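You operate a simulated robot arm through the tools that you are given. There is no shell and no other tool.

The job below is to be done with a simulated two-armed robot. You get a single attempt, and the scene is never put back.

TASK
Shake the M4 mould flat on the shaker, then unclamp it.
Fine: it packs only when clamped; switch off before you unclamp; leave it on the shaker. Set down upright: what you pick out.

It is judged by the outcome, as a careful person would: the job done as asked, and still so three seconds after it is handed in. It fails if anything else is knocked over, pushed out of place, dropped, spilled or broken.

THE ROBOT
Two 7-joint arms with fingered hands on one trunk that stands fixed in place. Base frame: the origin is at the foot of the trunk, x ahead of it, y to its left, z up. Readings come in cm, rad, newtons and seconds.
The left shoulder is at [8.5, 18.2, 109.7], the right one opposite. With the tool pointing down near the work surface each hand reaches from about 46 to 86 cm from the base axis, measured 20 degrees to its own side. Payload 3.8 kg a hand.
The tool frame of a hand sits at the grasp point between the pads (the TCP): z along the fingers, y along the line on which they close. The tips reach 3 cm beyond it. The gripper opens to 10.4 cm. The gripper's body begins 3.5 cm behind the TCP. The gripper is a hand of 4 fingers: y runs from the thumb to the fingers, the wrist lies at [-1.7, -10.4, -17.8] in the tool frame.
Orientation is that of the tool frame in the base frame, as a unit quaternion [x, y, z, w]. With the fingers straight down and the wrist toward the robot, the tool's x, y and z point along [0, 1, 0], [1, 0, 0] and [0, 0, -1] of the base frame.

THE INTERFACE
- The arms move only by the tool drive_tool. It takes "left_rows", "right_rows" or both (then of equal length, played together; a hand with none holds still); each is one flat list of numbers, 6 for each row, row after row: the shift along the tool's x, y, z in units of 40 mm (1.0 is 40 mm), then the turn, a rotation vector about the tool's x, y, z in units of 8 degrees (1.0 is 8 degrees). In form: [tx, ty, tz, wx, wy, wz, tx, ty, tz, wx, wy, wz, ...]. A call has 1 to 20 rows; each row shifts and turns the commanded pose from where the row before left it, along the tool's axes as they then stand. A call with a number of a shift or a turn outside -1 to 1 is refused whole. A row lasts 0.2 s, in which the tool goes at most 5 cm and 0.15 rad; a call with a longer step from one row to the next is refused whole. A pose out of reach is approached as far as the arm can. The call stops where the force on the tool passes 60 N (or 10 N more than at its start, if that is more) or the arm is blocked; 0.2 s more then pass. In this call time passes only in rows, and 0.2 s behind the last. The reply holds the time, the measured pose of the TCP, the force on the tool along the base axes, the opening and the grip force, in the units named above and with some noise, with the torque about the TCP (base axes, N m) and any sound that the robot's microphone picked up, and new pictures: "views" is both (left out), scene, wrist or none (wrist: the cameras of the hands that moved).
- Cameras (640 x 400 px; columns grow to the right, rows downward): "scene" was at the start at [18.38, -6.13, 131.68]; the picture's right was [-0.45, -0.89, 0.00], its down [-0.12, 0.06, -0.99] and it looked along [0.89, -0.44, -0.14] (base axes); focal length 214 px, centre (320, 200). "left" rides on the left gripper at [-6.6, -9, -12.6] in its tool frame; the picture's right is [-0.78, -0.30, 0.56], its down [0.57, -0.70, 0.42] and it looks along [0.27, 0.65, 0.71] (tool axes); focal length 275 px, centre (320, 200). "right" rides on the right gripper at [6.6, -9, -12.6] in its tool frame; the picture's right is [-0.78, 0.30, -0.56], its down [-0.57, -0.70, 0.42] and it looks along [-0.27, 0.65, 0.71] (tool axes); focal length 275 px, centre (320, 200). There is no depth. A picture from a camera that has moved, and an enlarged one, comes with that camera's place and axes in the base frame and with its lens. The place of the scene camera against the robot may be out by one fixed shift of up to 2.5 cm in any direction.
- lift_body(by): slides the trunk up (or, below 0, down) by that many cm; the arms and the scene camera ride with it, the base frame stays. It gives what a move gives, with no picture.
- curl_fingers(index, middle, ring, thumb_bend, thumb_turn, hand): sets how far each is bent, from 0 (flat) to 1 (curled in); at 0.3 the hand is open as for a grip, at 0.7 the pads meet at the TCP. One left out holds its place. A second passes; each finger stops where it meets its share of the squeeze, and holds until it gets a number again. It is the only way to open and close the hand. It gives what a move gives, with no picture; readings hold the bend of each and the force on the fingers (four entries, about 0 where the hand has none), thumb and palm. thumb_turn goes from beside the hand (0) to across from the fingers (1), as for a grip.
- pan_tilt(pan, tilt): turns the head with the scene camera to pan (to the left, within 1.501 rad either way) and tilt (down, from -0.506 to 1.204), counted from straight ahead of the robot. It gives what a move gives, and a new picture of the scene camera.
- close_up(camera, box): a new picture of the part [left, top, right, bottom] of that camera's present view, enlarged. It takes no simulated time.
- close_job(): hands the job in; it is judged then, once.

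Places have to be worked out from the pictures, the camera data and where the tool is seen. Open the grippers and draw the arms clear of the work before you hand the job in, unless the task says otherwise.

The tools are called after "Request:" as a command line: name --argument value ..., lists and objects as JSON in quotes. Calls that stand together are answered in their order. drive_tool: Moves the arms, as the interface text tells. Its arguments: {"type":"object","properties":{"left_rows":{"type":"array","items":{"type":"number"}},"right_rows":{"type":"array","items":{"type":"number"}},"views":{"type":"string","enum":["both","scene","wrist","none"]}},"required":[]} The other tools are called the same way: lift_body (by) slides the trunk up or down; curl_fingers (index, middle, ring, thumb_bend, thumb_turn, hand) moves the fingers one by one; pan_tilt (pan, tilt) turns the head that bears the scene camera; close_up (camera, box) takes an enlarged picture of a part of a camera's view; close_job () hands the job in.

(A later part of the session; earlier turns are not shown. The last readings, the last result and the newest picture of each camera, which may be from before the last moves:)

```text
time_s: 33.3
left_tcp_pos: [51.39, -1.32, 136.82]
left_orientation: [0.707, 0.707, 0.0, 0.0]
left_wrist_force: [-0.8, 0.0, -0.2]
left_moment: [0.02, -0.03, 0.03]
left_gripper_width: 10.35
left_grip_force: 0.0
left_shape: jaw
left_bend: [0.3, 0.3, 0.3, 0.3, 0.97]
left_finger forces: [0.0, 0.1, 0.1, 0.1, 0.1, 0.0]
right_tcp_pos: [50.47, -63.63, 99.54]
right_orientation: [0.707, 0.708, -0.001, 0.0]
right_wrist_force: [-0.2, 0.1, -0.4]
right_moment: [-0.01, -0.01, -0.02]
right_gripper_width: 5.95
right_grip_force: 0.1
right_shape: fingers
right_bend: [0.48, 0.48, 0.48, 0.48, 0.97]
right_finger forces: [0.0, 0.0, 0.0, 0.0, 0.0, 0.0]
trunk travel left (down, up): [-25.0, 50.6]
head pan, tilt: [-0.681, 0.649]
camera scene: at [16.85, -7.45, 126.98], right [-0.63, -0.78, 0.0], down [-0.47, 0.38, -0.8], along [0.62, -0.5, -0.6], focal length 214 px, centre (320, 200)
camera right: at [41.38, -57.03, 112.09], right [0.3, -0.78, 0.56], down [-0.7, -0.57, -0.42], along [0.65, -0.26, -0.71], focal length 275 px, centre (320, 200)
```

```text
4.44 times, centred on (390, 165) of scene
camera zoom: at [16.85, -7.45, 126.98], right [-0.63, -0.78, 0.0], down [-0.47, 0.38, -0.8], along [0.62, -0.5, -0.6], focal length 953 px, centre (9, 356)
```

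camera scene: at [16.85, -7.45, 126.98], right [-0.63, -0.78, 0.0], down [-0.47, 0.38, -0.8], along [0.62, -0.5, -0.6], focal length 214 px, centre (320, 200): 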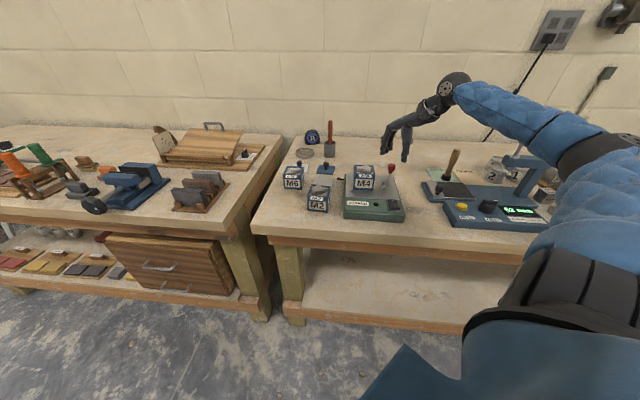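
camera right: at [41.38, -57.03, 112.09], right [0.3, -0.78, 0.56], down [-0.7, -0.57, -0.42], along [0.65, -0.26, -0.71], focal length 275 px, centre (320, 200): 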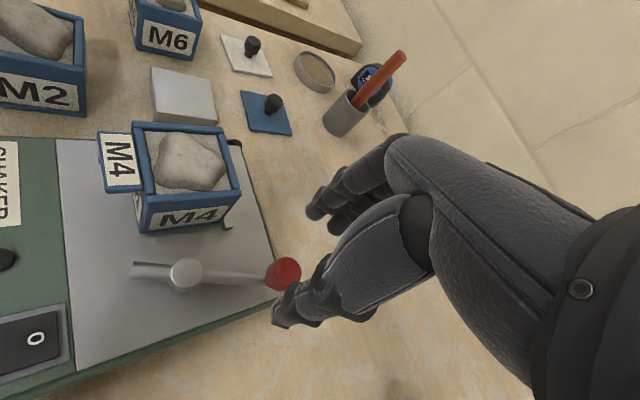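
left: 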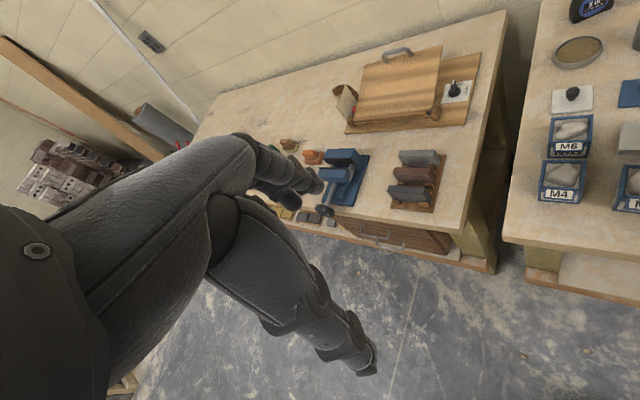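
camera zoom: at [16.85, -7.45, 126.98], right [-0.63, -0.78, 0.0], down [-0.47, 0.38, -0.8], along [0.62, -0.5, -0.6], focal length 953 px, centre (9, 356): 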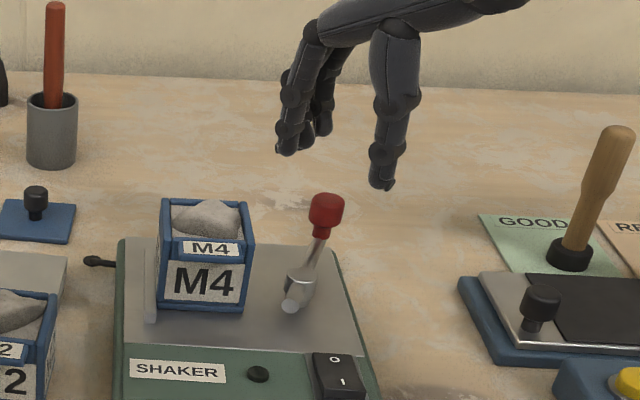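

The knob lines up with the TCP. I descend to z≈93.6 so that thumb and fingers stand on either side of the knob.

Request:
drive_tool --right_rows '[0, 0, 0.3, 0, 0, 0, 0, 0, 0.4, 0, 0, 0, 0, 0, 0.4, 0, 0, 0, 0, 0, 0.25, 0, 0, 0, 0, 0, 0.13, 0, 0, 0]' --views "both"

Request:
close_up --camera "right" --box '[180, 150, 400, 400]'

Request:
close_up --camera "scene" --box '[345, 130, 425, 210]'

```text
time_s: 34.5
left_tcp_pos: [51.35, -1.39, 136.71]
left_orientation: [0.707, 0.707, -0.001, 0.0]
left_wrist_force: [-0.3, -0.8, -0.2]
left_moment: [0.04, 0.0, 0.01]
left_gripper_width: 10.37
left_grip_force: 0.0
left_shape: jaw
left_bend: [0.3, 0.3, 0.3, 0.3, 0.97]
left_finger forces: [0.0, 0.0, 0.1, 0.0, 0.0, 0.1]
right_tcp_pos: [50.2, -63.47, 93.47]
right_orientation: [0.707, 0.708, 0.0, 0.0]
right_wrist_force: [-0.3, -0.2, 0.0]
right_moment: [-0.03, 0.02, -0.04]
right_gripper_width: 5.94
right_grip_force: 0.1
right_shape: fingers
right_bend: [0.48, 0.48, 0.48, 0.48, 0.97]
right_finger forces: [0.0, 0.0, 0.1, 0.0, 0.1, 0.0]
trunk travel left (down, up): [-25.0, 50.6]
head pan, tilt: [-0.681, 0.649]
camera scene: at [16.85, -7.45, 126.98], right [-0.63, -0.78, 0.0], down [-0.47, 0.38, -0.8], along [0.62, -0.5, -0.6], focal length 214 px, centre (320, 200)
camera right: at [41.25, -56.94, 106.15], right [0.3, -0.78, 0.56], down [-0.7, -0.57, -0.42], along [0.65, -0.26, -0.71], focal length 275 px, centre (320, 200)
```

scene: 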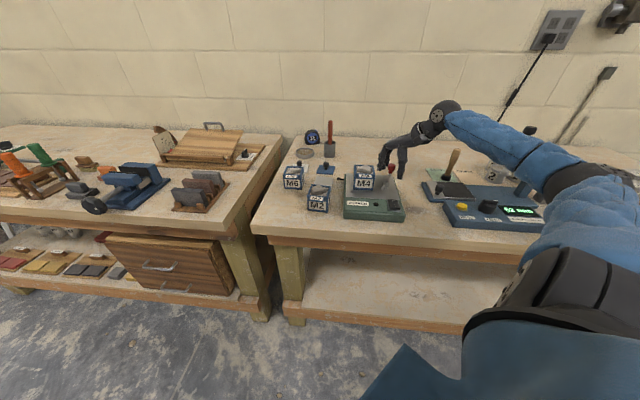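
right: 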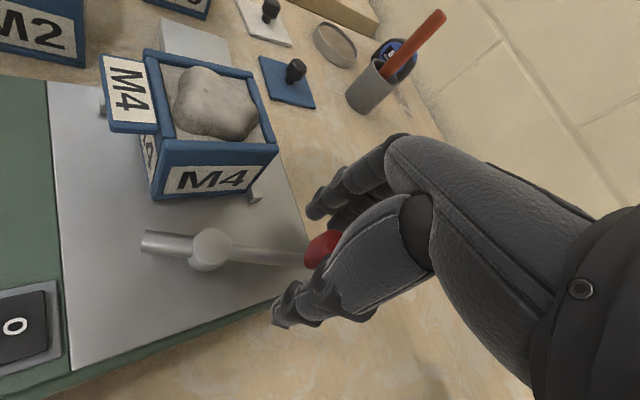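

```text
1.60 times, centred on (290, 275) of right
camera zoom: at [41.25, -56.94, 106.15], right [0.3, -0.78, 0.56], down [-0.7, -0.57, -0.42], along [0.65, -0.26, -0.71], focal length 440 px, centre (368, 80)
```

zoom: 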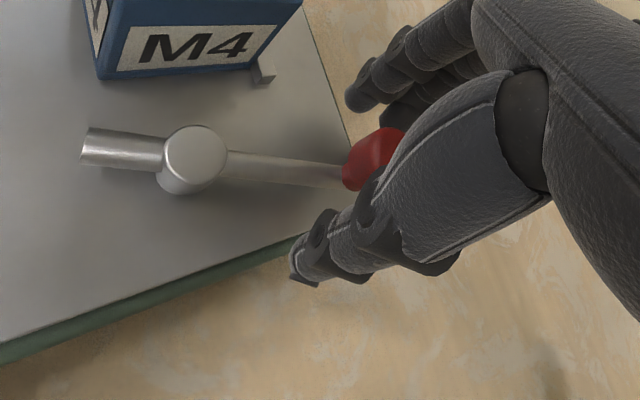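

```text
5.00 times, centred on (385, 170) of scene
camera zoom: at [16.85, -7.45, 126.98], right [-0.63, -0.78, 0.0], down [-0.47, 0.38, -0.8], along [0.62, -0.5, -0.6], focal length 1072 px, centre (-5, 350)
```

zoom: 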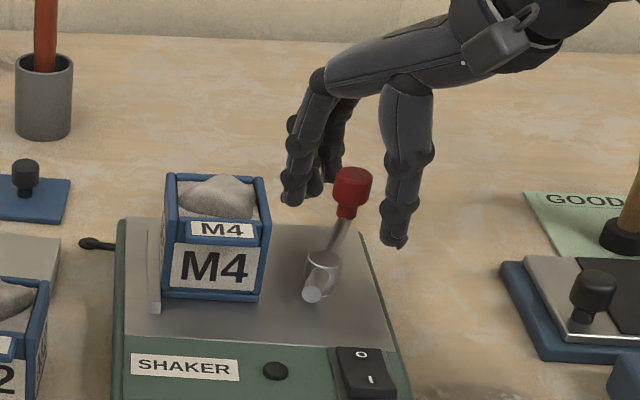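

The knob now stands between thumb and fingers. I close to a loose cage around it before swinging.

Request:
curl_fingers --hand "right" --index 0.56 --middle 0.56 --ring 0.56 --thumb_bend 0.56

Request:
close_up --camera "scene" --box '[365, 140, 415, 200]'

Request:
close_up --camera "right" --box '[200, 170, 400, 370]'

```text
time_s: 35.5
left_tcp_pos: [51.38, -1.45, 136.86]
left_orientation: [0.707, 0.707, 0.0, 0.0]
left_wrist_force: [-0.1, 0.6, 0.7]
left_moment: [-0.01, -0.02, 0.0]
left_gripper_width: 10.36
left_grip_force: 0.1
left_shape: jaw
left_bend: [0.3, 0.3, 0.3, 0.3, 0.97]
left_finger forces: [0.1, 0.0, 0.0, 0.0, 0.1, 0.0]
right_tcp_pos: [50.17, -63.35, 93.48]
right_orientation: [0.707, 0.708, 0.0, 0.0]
right_wrist_force: [0.4, 0.7, 0.5]
right_moment: [0.02, 0.0, -0.02]
right_gripper_width: 3.86
right_grip_force: 0.1
right_shape: fingers
right_bend: [0.56, 0.56, 0.56, 0.56, 0.97]
right_finger forces: [0.1, 0.0, 0.0, 0.0, 0.0, 0.0]
trunk travel left (down, up): [-25.0, 50.6]
head pan, tilt: [-0.681, 0.649]
```

```text
6.67 times, centred on (390, 170) of scene
camera zoom: at [16.85, -7.45, 126.98], right [-0.63, -0.78, 0.0], down [-0.47, 0.38, -0.8], along [0.62, -0.5, -0.6], focal length 1430 px, centre (-147, 400)
```

zoom: 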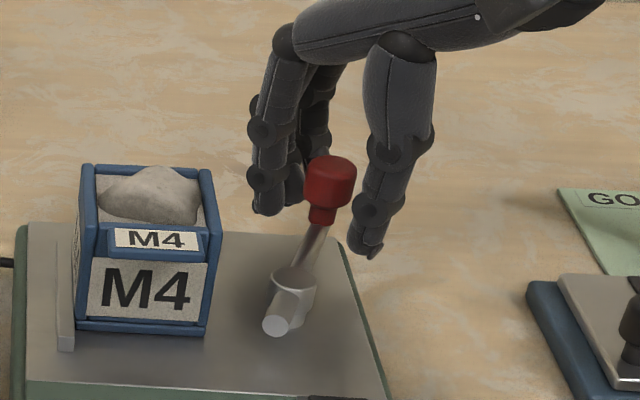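

```text
2.00 times, centred on (300, 270) of right
camera zoom: at [41.24, -56.95, 106.15], right [0.3, -0.78, 0.56], down [-0.7, -0.57, -0.42], along [0.65, -0.26, -0.71], focal length 551 px, centre (360, 60)
```

zoom: 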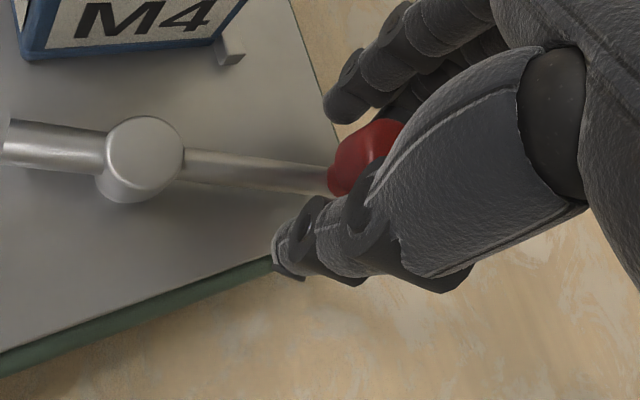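

Loose cage set with no contact force. I begin the clockwise swing with three small arc steps and check how the lever behaves.

Request:
drive_tool --right_rows '[-0.0875, -0.21, 0, 0, 0, 0.625, -0.074, -0.217, 0, 0, 0, 0.625, -0.064, -0.22, 0, 0, 0, 0.625]' --views "both"

Request:
close_up --camera "scene" --box '[355, 140, 415, 200]'

Request:
close_up --camera "right" --box '[160, 130, 400, 370]'

```text
time_s: 36.3
left_tcp_pos: [51.36, -1.34, 136.8]
left_orientation: [0.707, 0.708, 0.0, -0.001]
left_wrist_force: [-0.3, 0.0, -0.2]
left_moment: [0.01, -0.01, 0.0]
left_gripper_width: 10.36
left_grip_force: 0.1
left_shape: jaw
left_bend: [0.3, 0.3, 0.3, 0.3, 0.97]
left_finger forces: [0.1, 0.0, 0.0, 0.0, 0.1, 0.1]
right_tcp_pos: [47.42, -64.24, 93.59]
right_orientation: [0.793, 0.609, 0.0, 0.0]
right_wrist_force: [-0.9, 0.3, -0.5]
right_moment: [-0.04, 0.01, 0.04]
right_gripper_width: 3.9
right_grip_force: 0.6
right_shape: fingers
right_bend: [0.56, 0.56, 0.56, 0.56, 0.97]
right_finger forces: [0.2, 0.0, 0.0, 0.0, 0.0, 0.0]
trunk travel left (down, up): [-25.0, 50.6]
head pan, tilt: [-0.681, 0.649]
camera scene: at [16.84, -7.45, 126.98], right [-0.63, -0.78, 0.0], down [-0.47, 0.38, -0.8], along [0.62, -0.5, -0.6], focal length 214 px, centre (320, 200)
camera right: at [40.5, -55.56, 106.24], right [0.08, -0.83, 0.56], down [-0.83, -0.37, -0.42], along [0.56, -0.42, -0.71], focal length 275 px, centre (320, 200)
```

scene: 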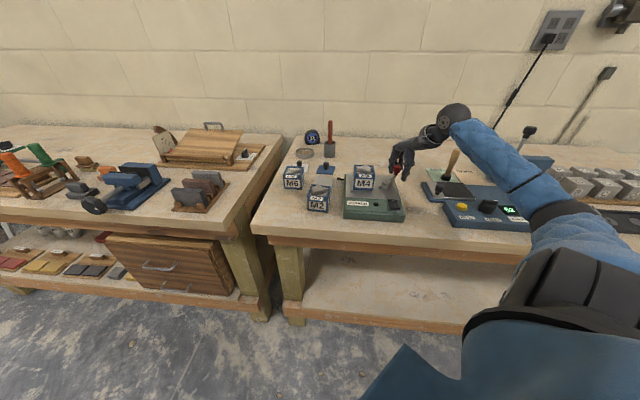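
right: 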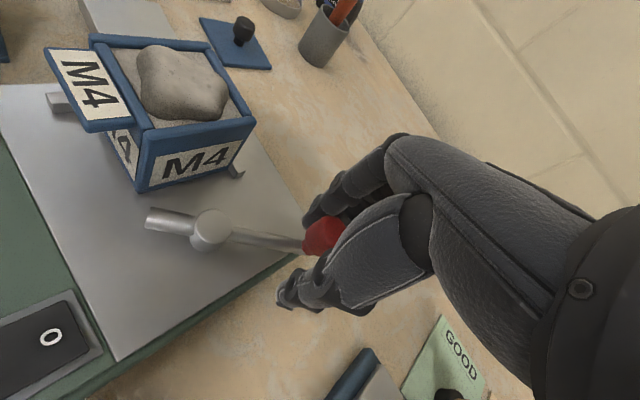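

```text
6.67 times, centred on (385, 170) of scene
camera zoom: at [16.84, -7.45, 126.98], right [-0.63, -0.78, 0.0], down [-0.47, 0.38, -0.8], along [0.62, -0.5, -0.6], focal length 1430 px, centre (-113, 400)
```

zoom: 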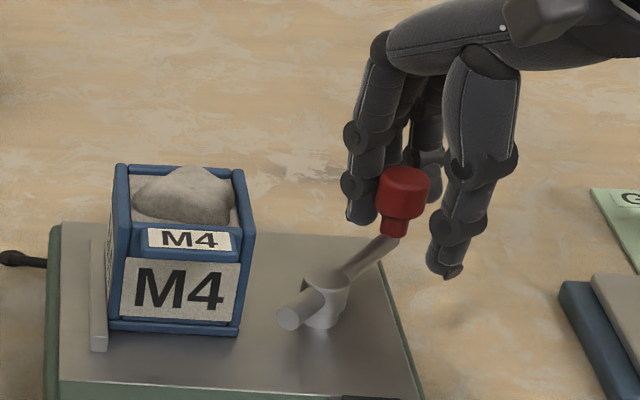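

```text
1.67 times, centred on (280, 250) of right
camera zoom: at [40.5, -55.56, 106.24], right [0.08, -0.83, 0.56], down [-0.83, -0.37, -0.42], along [0.56, -0.42, -0.71], focal length 459 px, centre (387, 117)
```

zoom: 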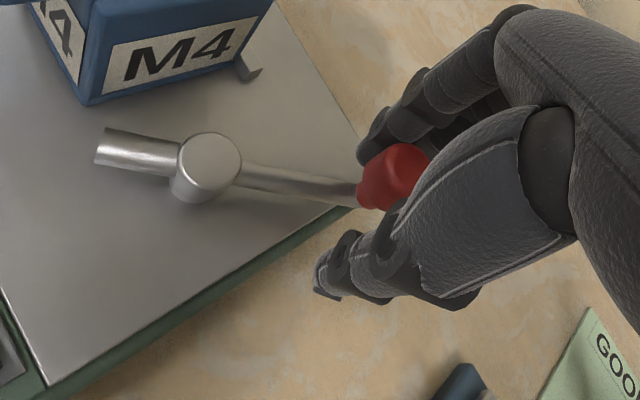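

The lever swings on its vertical post and the toe comes round toward the mould, with almost no force. I continue the arc.

Request:
drive_tool --right_rows '[-0.054, -0.221, 0, 0, 0, 0.625, -0.042, -0.224, 0, 0, 0, 0.625, -0.0285, -0.227, 0, 0, 0, 0.625]' --views "both"

Request:
close_up --camera "scene" --box '[355, 140, 415, 200]'

Request:
close_up --camera "right" --box '[120, 110, 400, 370]'

```text
time_s: 37.1
left_tcp_pos: [51.39, -1.46, 136.69]
left_orientation: [0.707, 0.707, -0.001, 0.001]
left_wrist_force: [-0.6, -0.7, -0.9]
left_moment: [0.02, -0.01, 0.03]
left_gripper_width: 10.35
left_grip_force: 0.1
left_shape: jaw
left_bend: [0.3, 0.3, 0.3, 0.3, 0.97]
left_finger forces: [0.0, 0.1, 0.1, 0.1, 0.0, 0.0]
right_tcp_pos: [44.88, -63.64, 93.55]
right_orientation: [0.866, 0.501, 0.0, 0.0]
right_wrist_force: [0.0, 0.2, -1.7]
right_moment: [-0.03, 0.0, 0.01]
right_gripper_width: 3.91
right_grip_force: 0.0
right_shape: fingers
right_bend: [0.56, 0.56, 0.56, 0.56, 0.97]
right_finger forces: [0.2, 0.0, 0.0, 0.1, 0.1, 0.1]
trunk travel left (down, up): [-25.0, 50.6]
head pan, tilt: [-0.681, 0.649]
camera scene: at [16.84, -7.44, 126.98], right [-0.63, -0.78, 0.0], down [-0.47, 0.38, -0.8], along [0.62, -0.5, -0.6], focal length 214 px, centre (320, 200)
camera right: at [40.48, -53.51, 106.22], right [-0.13, -0.82, 0.56], down [-0.89, -0.14, -0.42], along [0.43, -0.55, -0.71], focal length 275 px, centre (320, 200)
```

scene: 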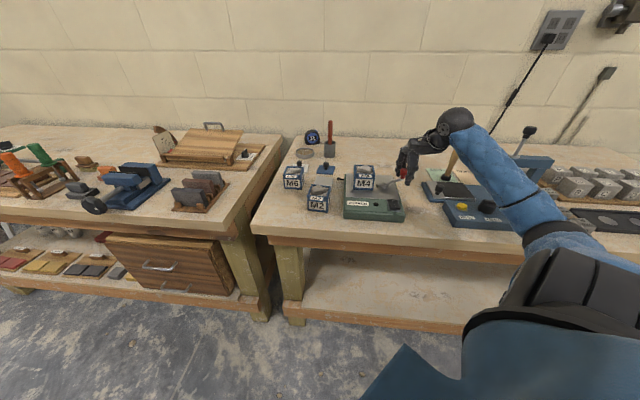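
right: 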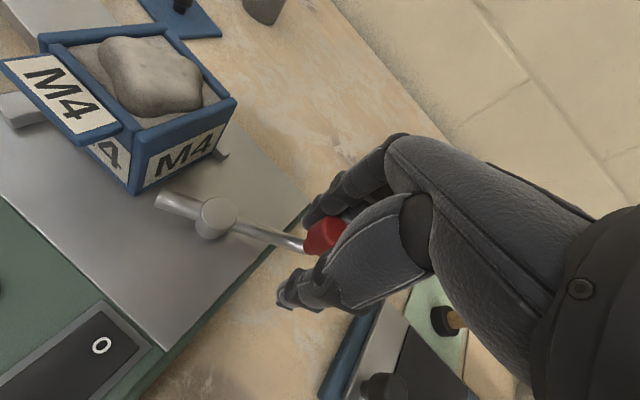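

```text
6.67 times, centred on (385, 170) of scene
camera zoom: at [16.84, -7.44, 126.98], right [-0.63, -0.78, 0.0], down [-0.47, 0.38, -0.8], along [0.62, -0.5, -0.6], focal length 1430 px, centre (-113, 400)
```

zoom: 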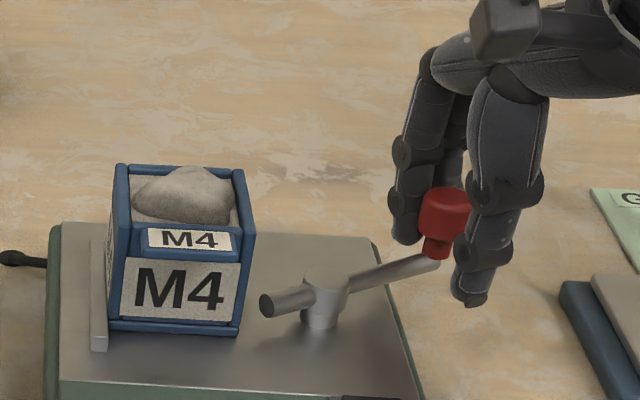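

```text
1.54 times, centred on (260, 240) of right
camera zoom: at [40.48, -53.51, 106.22], right [-0.13, -0.82, 0.56], down [-0.89, -0.14, -0.42], along [0.43, -0.55, -0.71], focal length 424 px, centre (412, 138)
```

zoom: 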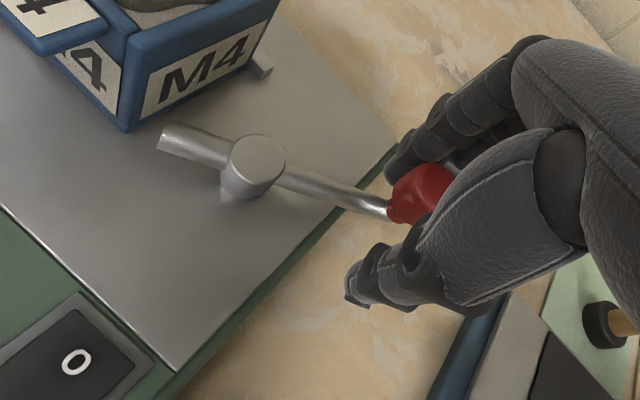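

The toe is close to the mould's right side now. I continue two steps at a time, watching the force.

Request:
drive_tool --right_rows '[-0.019, -0.228, 0, 0, 0, 0.625, -0.005, -0.229, 0, 0, 0, 0.625]' --views "both"

Request:
close_up --camera "scene" --box '[355, 140, 415, 200]'

Request:
close_up --camera "right" --box '[120, 110, 400, 370]'

```text
time_s: 37.7
left_tcp_pos: [51.38, -1.43, 136.78]
left_orientation: [0.707, 0.707, -0.001, -0.001]
left_wrist_force: [0.0, 0.0, 0.3]
left_moment: [-0.02, 0.02, 0.04]
left_gripper_width: 10.36
left_grip_force: 0.0
left_shape: jaw
left_bend: [0.3, 0.3, 0.3, 0.3, 0.97]
left_finger forces: [0.0, 0.0, 0.0, 0.0, 0.0, 0.1]
right_tcp_pos: [43.29, -62.98, 93.58]
right_orientation: [0.906, 0.423, 0.0, 0.0]
right_wrist_force: [0.0, -0.3, 0.5]
right_moment: [-0.03, -0.02, 0.01]
right_gripper_width: 3.9
right_grip_force: 0.2
right_shape: fingers
right_bend: [0.56, 0.56, 0.56, 0.56, 0.97]
right_finger forces: [0.2, 0.0, 0.0, 0.1, 0.0, 0.0]
trunk travel left (down, up): [-25.0, 50.6]
head pan, tilt: [-0.681, 0.649]
camera scene: at [16.85, -7.44, 126.98], right [-0.63, -0.78, 0.0], down [-0.47, 0.38, -0.8], along [0.62, -0.5, -0.6], focal length 214 px, centre (320, 200)
camera right: at [40.72, -52.15, 106.18], right [-0.27, -0.78, 0.56], down [-0.91, 0.01, -0.42], along [0.33, -0.62, -0.71], focal length 275 px, centre (320, 200)
```

scene: 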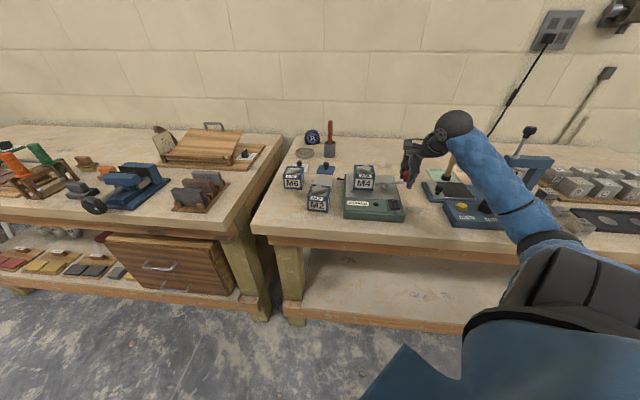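
right: 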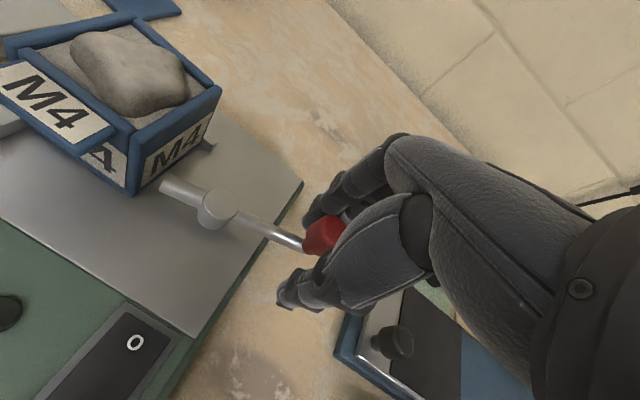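

```text
6.67 times, centred on (385, 170) of scene
camera zoom: at [16.85, -7.44, 126.98], right [-0.63, -0.78, 0.0], down [-0.47, 0.38, -0.8], along [0.62, -0.5, -0.6], focal length 1430 px, centre (-113, 400)
```

zoom: 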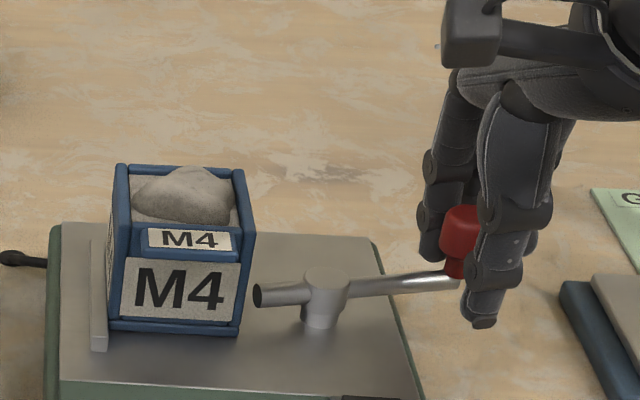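

```text
1.54 times, centred on (260, 240) of right
camera zoom: at [40.72, -52.15, 106.18], right [-0.27, -0.78, 0.56], down [-0.91, 0.01, -0.42], along [0.33, -0.62, -0.71], focal length 424 px, centre (412, 138)
```

zoom: 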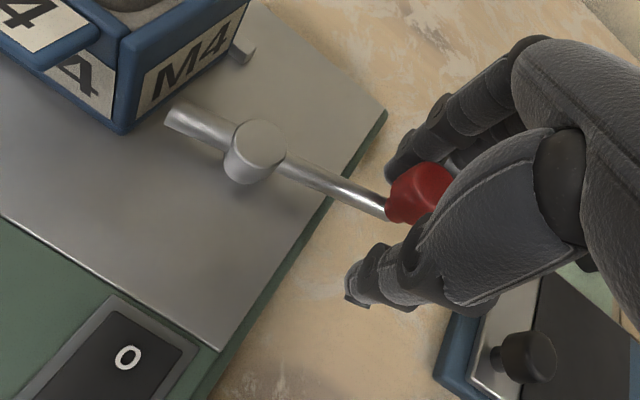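

Still free; the toe tip is almost at the mould. I continue one step at a time.

Request:
drive_tool --right_rows '[0.0075, -0.228, 0, 0, 0, 0.625]' --views "none"

Request:
close_up --camera "scene" --box '[355, 140, 415, 200]'

Request:
close_up --camera "right" --box '[120, 110, 400, 370]'

```text
time_s: 38.1
left_tcp_pos: [51.28, -1.38, 136.88]
left_orientation: [0.707, 0.707, 0.0, 0.001]
left_wrist_force: [-0.4, -0.2, -0.7]
left_moment: [0.0, 0.0, -0.01]
left_gripper_width: 10.37
left_grip_force: 0.0
left_shape: jaw
left_bend: [0.3, 0.3, 0.3, 0.3, 0.97]
left_finger forces: [0.0, 0.0, 0.0, 0.1, 0.0, 0.0]
right_tcp_pos: [42.75, -62.31, 93.49]
right_orientation: [0.924, 0.382, 0.0, 0.0]
right_wrist_force: [0.0, 0.0, 0.0]
right_moment: [-0.02, 0.0, 0.05]
right_gripper_width: 3.87
right_grip_force: 0.1
right_shape: fingers
right_bend: [0.56, 0.56, 0.56, 0.56, 0.97]
right_finger forces: [0.0, 0.1, 0.0, 0.0, 0.0, 0.1]
trunk travel left (down, up): [-25.0, 50.6]
head pan, tilt: [-0.681, 0.649]
```

```text
6.67 times, centred on (385, 170) of scene
camera zoom: at [16.85, -7.43, 126.98], right [-0.63, -0.78, 0.0], down [-0.47, 0.38, -0.8], along [0.62, -0.5, -0.6], focal length 1430 px, centre (-113, 400)
```

zoom: 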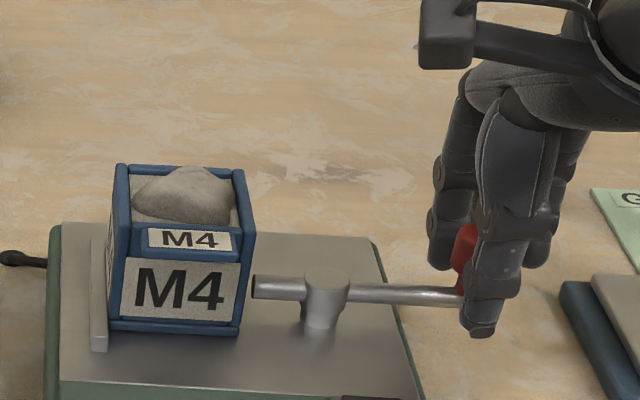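

```text
1.54 times, centred on (260, 240) of right
camera zoom: at [41.06, -51.38, 106.2], right [-0.34, -0.76, 0.56], down [-0.9, 0.09, -0.42], along [0.27, -0.65, -0.71], focal length 424 px, centre (412, 138)
```

zoom: 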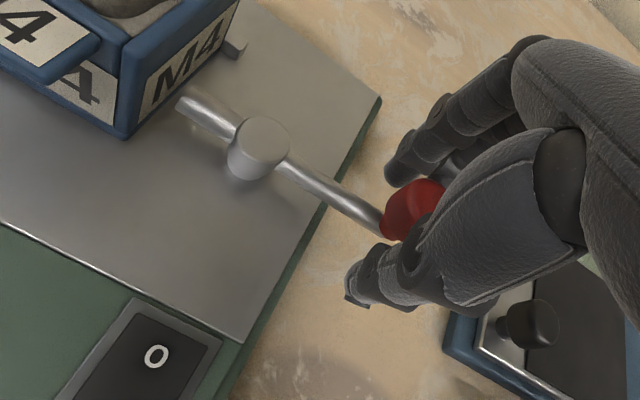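

The lever now lies nearly along the bench edge and the toe tip is at the mould's side, still without resistance. I push one more step and watch.

Request:
drive_tool --right_rows '[0.018, -0.226, 0, 0, 0, 0.625]' --views "none"

Request:
close_up --camera "scene" --box '[355, 140, 415, 200]'

Request:
close_up --camera "right" --box '[120, 110, 400, 370]'

```text
time_s: 38.5
left_tcp_pos: [51.45, -1.38, 136.83]
left_orientation: [0.706, 0.708, 0.0, 0.0]
left_wrist_force: [0.2, -0.1, 0.0]
left_moment: [0.0, -0.01, -0.04]
left_gripper_width: 10.35
left_grip_force: 0.0
left_shape: jaw
left_bend: [0.3, 0.3, 0.3, 0.3, 0.97]
left_finger forces: [0.0, 0.0, 0.1, 0.0, 0.0, 0.0]
right_tcp_pos: [41.99, -61.57, 93.61]
right_orientation: [0.94, 0.342, 0.0, 0.0]
right_wrist_force: [1.1, -0.4, -0.6]
right_moment: [-0.01, 0.02, -0.05]
right_gripper_width: 3.92
right_grip_force: 0.9
right_shape: fingers
right_bend: [0.55, 0.56, 0.56, 0.56, 0.97]
right_finger forces: [0.7, 0.0, 0.0, 0.1, 0.1, 0.0]
trunk travel left (down, up): [-25.0, 50.6]
head pan, tilt: [-0.681, 0.649]
```

```text
6.67 times, centred on (385, 170) of scene
camera zoom: at [16.87, -7.43, 126.97], right [-0.63, -0.78, 0.0], down [-0.47, 0.38, -0.8], along [0.62, -0.5, -0.6], focal length 1430 px, centre (-113, 400)
```

zoom: 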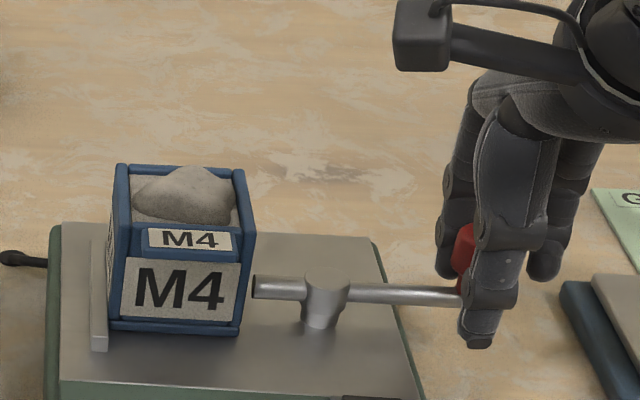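

```text
1.54 times, centred on (260, 240) of right
camera zoom: at [41.39, -50.59, 106.21], right [-0.4, -0.73, 0.56], down [-0.89, 0.17, -0.42], along [0.21, -0.67, -0.71], focal length 424 px, centre (412, 138)
```

zoom: 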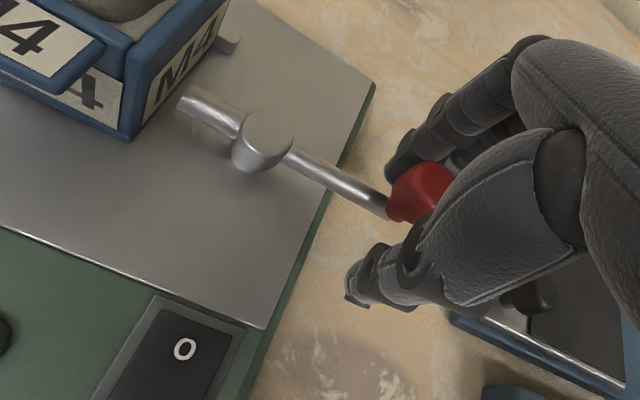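

Index finger just touches the knob (0.7 N). I push in half steps to see whether the clamp resists now.

Request:
drive_tool --right_rows '[0.015, -0.113, 0, 0, 0, 0]' --views "none"

Request:
drive_tool --right_rows '[0.015, -0.113, 0, 0, 0, 0]' --views "none"

Request:
close_up --camera "scene" --box '[355, 140, 415, 200]'

Request:
close_up --camera "right" --box '[120, 110, 400, 370]'

```text
time_s: 38.9
left_tcp_pos: [51.49, -1.35, 136.77]
left_orientation: [0.707, 0.707, 0.0, 0.0]
left_wrist_force: [-0.3, 0.2, 0.5]
left_moment: [-0.03, -0.02, 0.01]
left_gripper_width: 10.36
left_grip_force: 0.1
left_shape: jaw
left_bend: [0.3, 0.3, 0.3, 0.3, 0.97]
left_finger forces: [0.0, 0.0, 0.0, 0.0, 0.0, 0.0]
right_tcp_pos: [41.89, -61.36, 93.55]
right_orientation: [0.94, 0.342, 0.0, 0.0]
right_wrist_force: [2.0, -2.9, -0.6]
right_moment: [-0.02, 0.0, -0.01]
right_gripper_width: 4.23
right_grip_force: 1.1
right_shape: fingers
right_bend: [0.53, 0.56, 0.56, 0.56, 0.97]
right_finger forces: [2.7, 0.0, 0.0, 0.1, 0.0, 0.0]
trunk travel left (down, up): [-25.0, 50.6]
head pan, tilt: [-0.681, 0.649]
```

```text
time_s: 39.3
left_tcp_pos: [51.37, -1.53, 136.77]
left_orientation: [0.707, 0.707, 0.0, -0.001]
left_wrist_force: [0.4, -0.3, 0.8]
left_moment: [0.0, 0.01, 0.02]
left_gripper_width: 10.35
left_grip_force: 0.1
left_shape: jaw
left_bend: [0.3, 0.3, 0.3, 0.3, 0.97]
left_finger forces: [0.1, 0.1, 0.1, 0.0, 0.1, 0.1]
right_tcp_pos: [41.72, -60.95, 93.58]
right_orientation: [0.94, 0.342, 0.0, 0.0]
right_wrist_force: [4.4, -5.8, 1.0]
right_moment: [-0.09, -0.09, -0.05]
right_gripper_width: 4.49
right_grip_force: 3.6
right_shape: fingers
right_bend: [0.51, 0.55, 0.56, 0.56, 0.97]
right_finger forces: [5.0, 0.8, 0.1, 0.0, 0.0, 0.1]
trunk travel left (down, up): [-25.0, 50.6]
head pan, tilt: [-0.681, 0.649]
```

```text
6.67 times, centred on (385, 170) of scene
camera zoom: at [16.9, -7.52, 126.97], right [-0.63, -0.78, 0.0], down [-0.47, 0.38, -0.8], along [0.62, -0.5, -0.61], focal length 1430 px, centre (-113, 400)
```

zoom: 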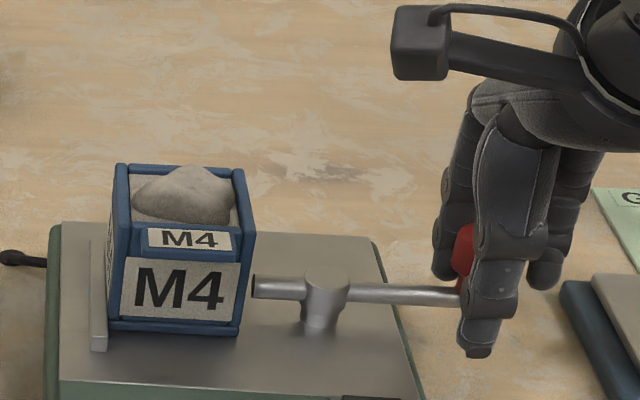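

```text
1.54 times, centred on (260, 240) of right
camera zoom: at [40.97, -49.91, 106.21], right [-0.4, -0.73, 0.56], down [-0.89, 0.17, -0.43], along [0.21, -0.67, -0.71], focal length 424 px, centre (412, 138)
```

zoom: 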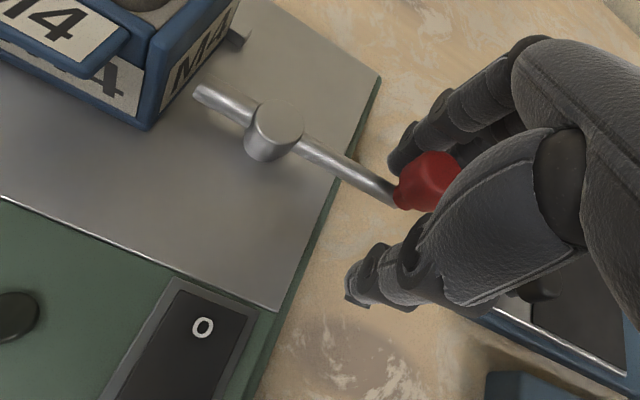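

The lever now resists (about 7 N) and no longer turns, with the toe square to the mould. I look closely at the toe/mould contact.

Request:
close_up --camera "scene" --box '[366, 162, 396, 192]'

Request:
close_up --camera "right" --box '[150, 110, 260, 220]'

```text
13.33 times, centred on (381, 177) of scene
camera zoom: at [16.9, -7.52, 126.97], right [-0.63, -0.78, 0.0], down [-0.47, 0.38, -0.8], along [0.62, -0.5, -0.61], focal length 2860 px, centre (-493, 507)
```

zoom: 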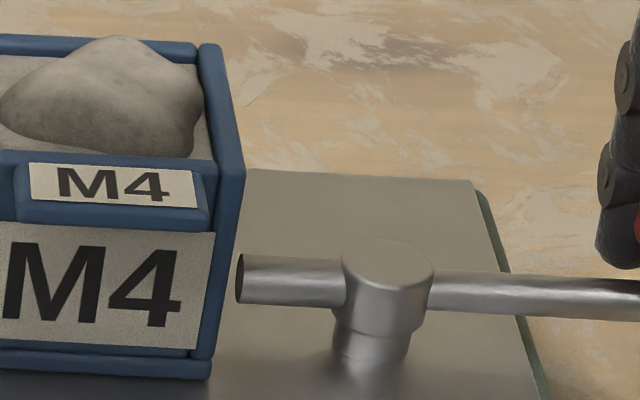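

```text
3.64 times, centred on (205, 165) of right
camera zoom: at [40.97, -49.91, 106.21], right [-0.4, -0.73, 0.56], down [-0.89, 0.17, -0.43], along [0.21, -0.67, -0.71], focal length 1001 px, centre (738, 327)
```

zoom: 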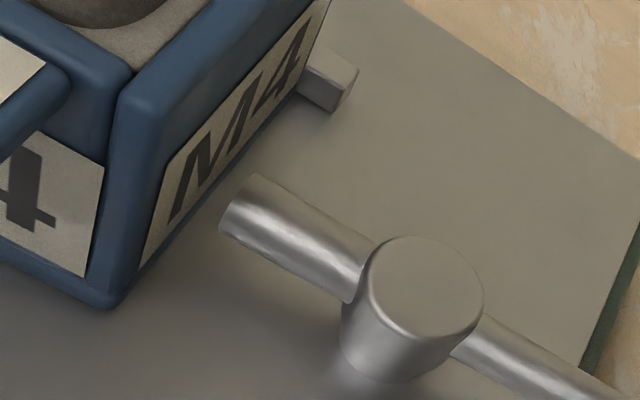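

By projection the toe end is within a millimetre or two of the mould face, i.e. against it. I press the lever a little harder to be sure it is fully home.

Request:
drive_tool --right_rows '[0.01, -0.1, 0, 0, 0, 0, 0.01, -0.1, 0, 0, 0, 0]' --views "none"

Request:
close_up --camera "scene" --box '[366, 162, 396, 192]'

```text
time_s: 39.9
left_tcp_pos: [51.39, -1.59, 136.79]
left_orientation: [0.707, 0.707, 0.0, -0.002]
left_wrist_force: [0.4, -0.5, 0.1]
left_moment: [0.0, -0.03, -0.01]
left_gripper_width: 10.39
left_grip_force: 0.0
left_shape: jaw
left_bend: [0.3, 0.3, 0.3, 0.3, 0.97]
left_finger forces: [0.0, 0.1, 0.0, 0.0, 0.0, 0.0]
right_tcp_pos: [41.22, -60.52, 93.58]
right_orientation: [0.94, 0.341, 0.0, 0.001]
right_wrist_force: [7.9, -15.3, 1.7]
right_moment: [-0.29, -0.09, -0.19]
right_gripper_width: 5.09
right_grip_force: 7.6
right_shape: fingers
right_bend: [0.46, 0.52, 0.56, 0.56, 0.97]
right_finger forces: [9.3, 6.4, 0.0, 0.0, 0.0, 0.1]
trunk travel left (down, up): [-25.0, 50.6]
head pan, tilt: [-0.681, 0.649]
```

```text
13.33 times, centred on (381, 177) of scene
camera zoom: at [16.94, -7.64, 126.96], right [-0.63, -0.78, 0.0], down [-0.47, 0.38, -0.8], along [0.62, -0.5, -0.61], focal length 2860 px, centre (-493, 507)
```

zoom: 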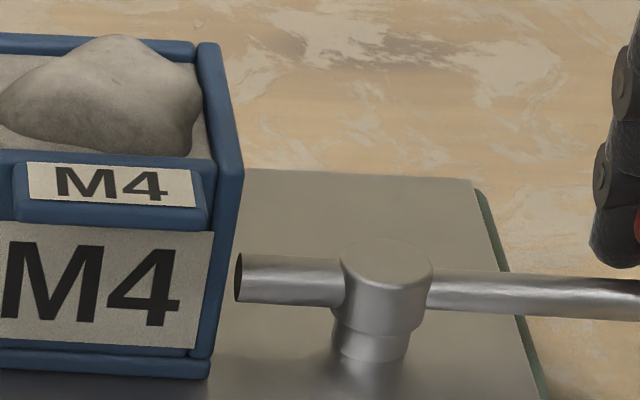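

The lever is firmly at its stop at 17 N, so the clamp is closed on the mould. I relieve the push, open the fingers and lift clear of the knob.

Request:
drive_tool --right_rows '[-0.02, 0.12, 0, 0, 0, 0, -0.02, 0.12, 0, 0, 0, 0]' --views "none"

Request:
curl_fingers --hand "right" --index 0.44 --middle 0.44 --ring 0.44 --thumb_bend 0.46

Request:
close_up --camera "scene" --box '[355, 140, 415, 200]'

Request:
close_up --camera "right" --box '[120, 110, 400, 370]'

```text
time_s: 40.5
left_tcp_pos: [51.32, -1.41, 136.8]
left_orientation: [0.707, 0.707, 0.0, 0.0]
left_wrist_force: [0.2, 0.7, -0.6]
left_moment: [-0.04, 0.01, 0.02]
left_gripper_width: 10.37
left_grip_force: 0.1
left_shape: jaw
left_bend: [0.3, 0.3, 0.3, 0.3, 0.97]
left_finger forces: [0.0, 0.0, 0.0, 0.0, 0.0, 0.0]
right_tcp_pos: [41.79, -61.11, 93.63]
right_orientation: [0.939, 0.344, -0.001, -0.002]
right_wrist_force: [4.0, -2.7, 0.0]
right_moment: [0.0, 0.0, 0.03]
right_gripper_width: 4.38
right_grip_force: 2.8
right_shape: fingers
right_bend: [0.52, 0.56, 0.56, 0.56, 0.97]
right_finger forces: [4.6, 1.5, 0.0, 0.1, 0.0, 0.1]
trunk travel left (down, up): [-25.0, 50.6]
head pan, tilt: [-0.681, 0.649]
```

```text
time_s: 41.5
left_tcp_pos: [51.41, -1.38, 136.69]
left_orientation: [0.707, 0.707, -0.001, 0.0]
left_wrist_force: [-0.1, -0.1, 0.3]
left_moment: [-0.01, 0.04, 0.03]
left_gripper_width: 10.34
left_grip_force: 0.1
left_shape: jaw
left_bend: [0.3, 0.3, 0.3, 0.3, 0.97]
left_finger forces: [0.0, 0.0, 0.1, 0.0, 0.0, 0.0]
right_tcp_pos: [41.65, -61.01, 93.71]
right_orientation: [0.94, 0.342, 0.0, 0.0]
right_wrist_force: [-1.3, -0.9, 0.0]
right_moment: [0.02, 0.01, -0.01]
right_gripper_width: 6.6
right_grip_force: 0.1
right_shape: fingers
right_bend: [0.44, 0.44, 0.44, 0.46, 0.97]
right_finger forces: [0.0, 0.0, 0.0, 0.1, 0.0, 0.0]
trunk travel left (down, up): [-25.0, 50.6]
head pan, tilt: [-0.681, 0.649]
```

```text
6.67 times, centred on (385, 170) of scene
camera zoom: at [16.84, -7.45, 126.98], right [-0.63, -0.78, 0.0], down [-0.47, 0.38, -0.8], along [0.62, -0.5, -0.6], focal length 1430 px, centre (-113, 400)
```

zoom: 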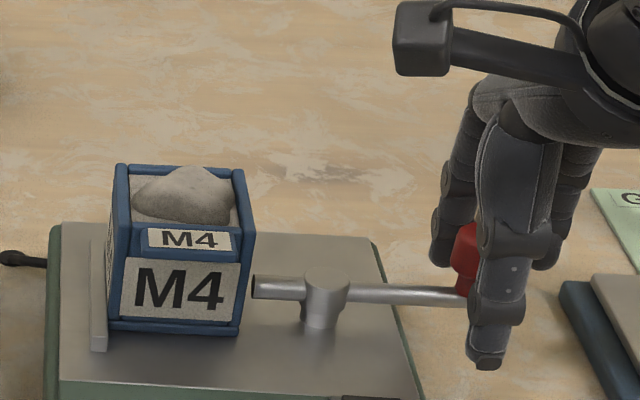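

```text
1.54 times, centred on (260, 240) of right
camera zoom: at [40.99, -50.02, 106.34], right [-0.4, -0.73, 0.56], down [-0.89, 0.17, -0.42], along [0.21, -0.67, -0.71], focal length 424 px, centre (412, 138)
```

zoom: 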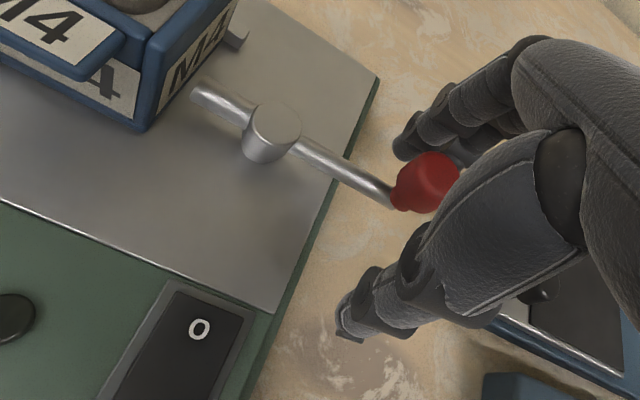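

The clamp stays closed by itself. I lift the hand straight up, then shape it into a single-finger pointer for the rocker switch.

Request:
drive_tool --right_rows '[0, 0, -0.2, 0, 0, 0, 0, 0, -0.4, 0, 0, 0, 0, 0, -0.6, 0, 0, 0, 0, 0, -0.6, 0, 0, 0, 0, 0, -0.6, 0, 0, 0, 0, 0, -0.6, 0, 0, 0]' --views "none"

Request:
curl_fingers --hand "right" --index 1.0 --middle 0.45 --ring 1.0 --thumb_bend 0.3 --thumb_turn 0.0

Request:
close_up --camera "scene" --box '[335, 80, 455, 220]'

Request:
close_up --camera "right" --box '[0, 0, 640, 400]'

```text
time_s: 42.9
left_tcp_pos: [51.42, -1.36, 136.81]
left_orientation: [0.707, 0.707, 0.001, -0.001]
left_wrist_force: [-0.5, 0.4, 0.1]
left_moment: [0.0, -0.01, 0.01]
left_gripper_width: 10.35
left_grip_force: 0.1
left_shape: jaw
left_bend: [0.3, 0.3, 0.3, 0.3, 0.97]
left_finger forces: [0.1, 0.1, 0.0, 0.0, 0.0, 0.0]
right_tcp_pos: [41.71, -60.95, 105.46]
right_orientation: [0.939, 0.343, 0.0, 0.0]
right_wrist_force: [-0.5, 0.4, 0.3]
right_moment: [0.0, 0.01, 0.0]
right_gripper_width: 6.62
right_grip_force: 0.0
right_shape: fingers
right_bend: [0.44, 0.44, 0.44, 0.46, 0.97]
right_finger forces: [0.0, 0.0, 0.1, 0.0, 0.0, 0.0]
trunk travel left (down, up): [-25.0, 50.6]
head pan, tilt: [-0.681, 0.649]
```

```text
time_s: 43.9
left_tcp_pos: [51.38, -1.51, 136.85]
left_orientation: [0.707, 0.707, 0.0, -0.001]
left_wrist_force: [0.3, 0.3, 0.0]
left_moment: [0.01, 0.0, 0.02]
left_gripper_width: 10.35
left_grip_force: 0.1
left_shape: jaw
left_bend: [0.3, 0.3, 0.3, 0.3, 0.97]
left_finger forces: [0.0, 0.0, 0.1, 0.1, 0.1, 0.0]
right_tcp_pos: [41.73, -60.98, 105.44]
right_orientation: [0.939, 0.343, 0.0, 0.0]
right_wrist_force: [-0.8, -0.5, -0.3]
right_moment: [0.0, 0.0, 0.02]
right_gripper_width: 9.09
right_grip_force: 0.0
right_shape: fingers
right_bend: [1.0, 0.45, 1.0, 0.3, 0.0]
right_finger forces: [0.1, 0.1, 0.0, 0.0, 0.1, 0.1]
trunk travel left (down, up): [-25.0, 50.6]
head pan, tilt: [-0.681, 0.649]
```

```text
2.86 times, centred on (395, 150) of scene
camera zoom: at [16.85, -7.45, 126.98], right [-0.63, -0.78, 0.0], down [-0.47, 0.38, -0.8], along [0.62, -0.5, -0.6], focal length 613 px, centre (106, 343)
```

zoom: 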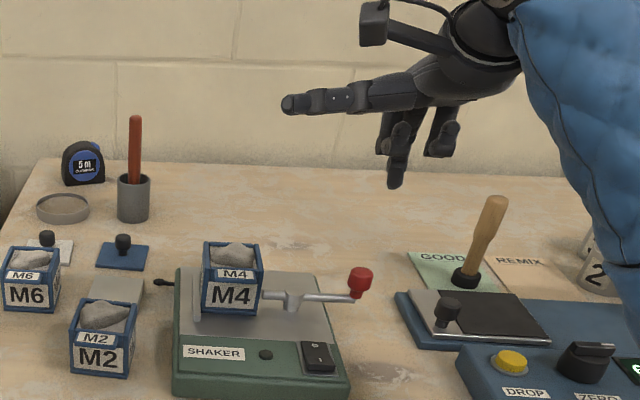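

```text
1.00 times, centred on (320, 200) of right (not enlarged: the box is as wide or as high as the picture)
camera zoom: at [41.02, -49.96, 118.12], right [-0.4, -0.73, 0.56], down [-0.89, 0.17, -0.42], along [0.21, -0.67, -0.71], focal length 275 px, centre (320, 200)
```

zoom: 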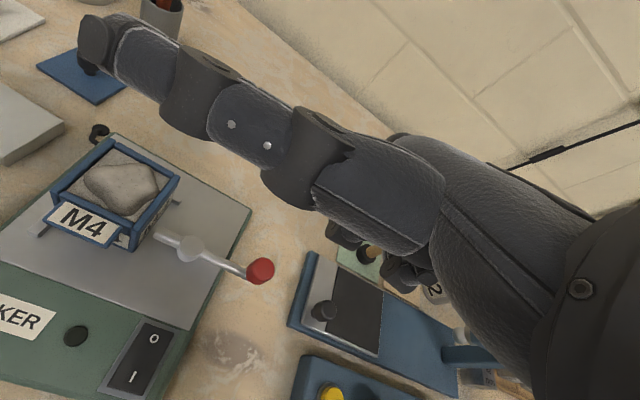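

The middle finger now points down alone, with the thumb swung out sideways and high. I move it over to above the "I" end of the rocker at about (39.6, -51.6), staying high.

Request:
drive_tool --right_rows '[0.309, -0.729, 0, 0, 0, 0, 0.309, -0.729, 0, 0, 0, 0, 0.309, -0.729, 0, 0, 0, 0, 0.309, -0.729, 0, 0, 0, 0]' --views "both"

Request:
close_up --camera "scene" --box '[330, 110, 430, 230]'

```text
time_s: 44.9
left_tcp_pos: [51.48, -1.38, 136.8]
left_orientation: [0.707, 0.707, 0.0, 0.001]
left_wrist_force: [-0.5, -0.1, 0.0]
left_moment: [-0.01, 0.03, -0.04]
left_gripper_width: 10.35
left_grip_force: 0.2
left_shape: jaw
left_bend: [0.3, 0.3, 0.3, 0.3, 0.97]
left_finger forces: [0.0, 0.0, 0.0, 0.1, 0.1, 0.0]
right_tcp_pos: [37.96, -48.61, 105.44]
right_orientation: [0.94, 0.342, -0.001, 0.0]
right_wrist_force: [0.5, 0.7, 0.0]
right_moment: [-0.02, 0.04, 0.02]
right_gripper_width: 9.09
right_grip_force: 0.1
right_shape: fingers
right_bend: [1.0, 0.45, 1.0, 0.3, 0.0]
right_finger forces: [0.1, 0.0, 0.0, 0.1, 0.0, 0.1]
trunk travel left (down, up): [-25.0, 50.6]
head pan, tilt: [-0.681, 0.649]
camera scene: at [16.83, -7.4, 126.98], right [-0.63, -0.78, 0.0], down [-0.47, 0.38, -0.8], along [0.62, -0.5, -0.6], focal length 214 px, centre (320, 200)
camera right: at [37.29, -37.53, 118.01], right [-0.4, -0.73, 0.56], down [-0.89, 0.17, -0.43], along [0.21, -0.67, -0.71], focal length 275 px, centre (320, 200)
```

scene: 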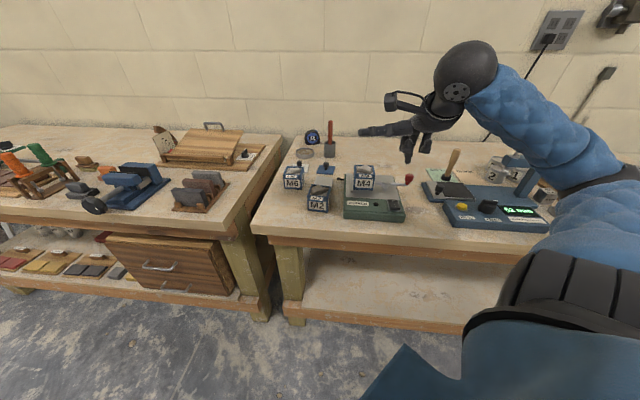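
right: 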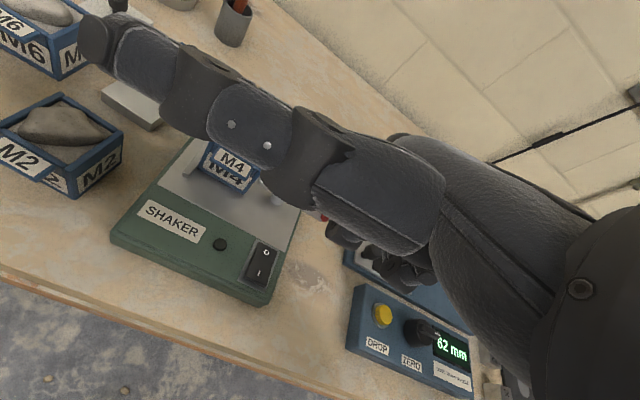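

```text
3.33 times, centred on (380, 170) of scene
camera zoom: at [16.83, -7.4, 126.98], right [-0.63, -0.78, 0.0], down [-0.47, 0.38, -0.8], along [0.62, -0.5, -0.6], focal length 715 px, centre (120, 300)
```

zoom: 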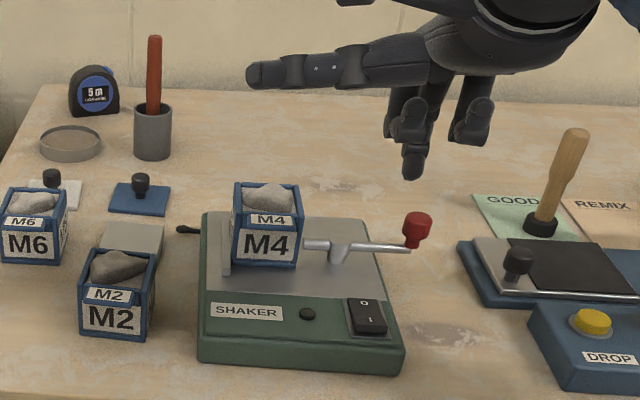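

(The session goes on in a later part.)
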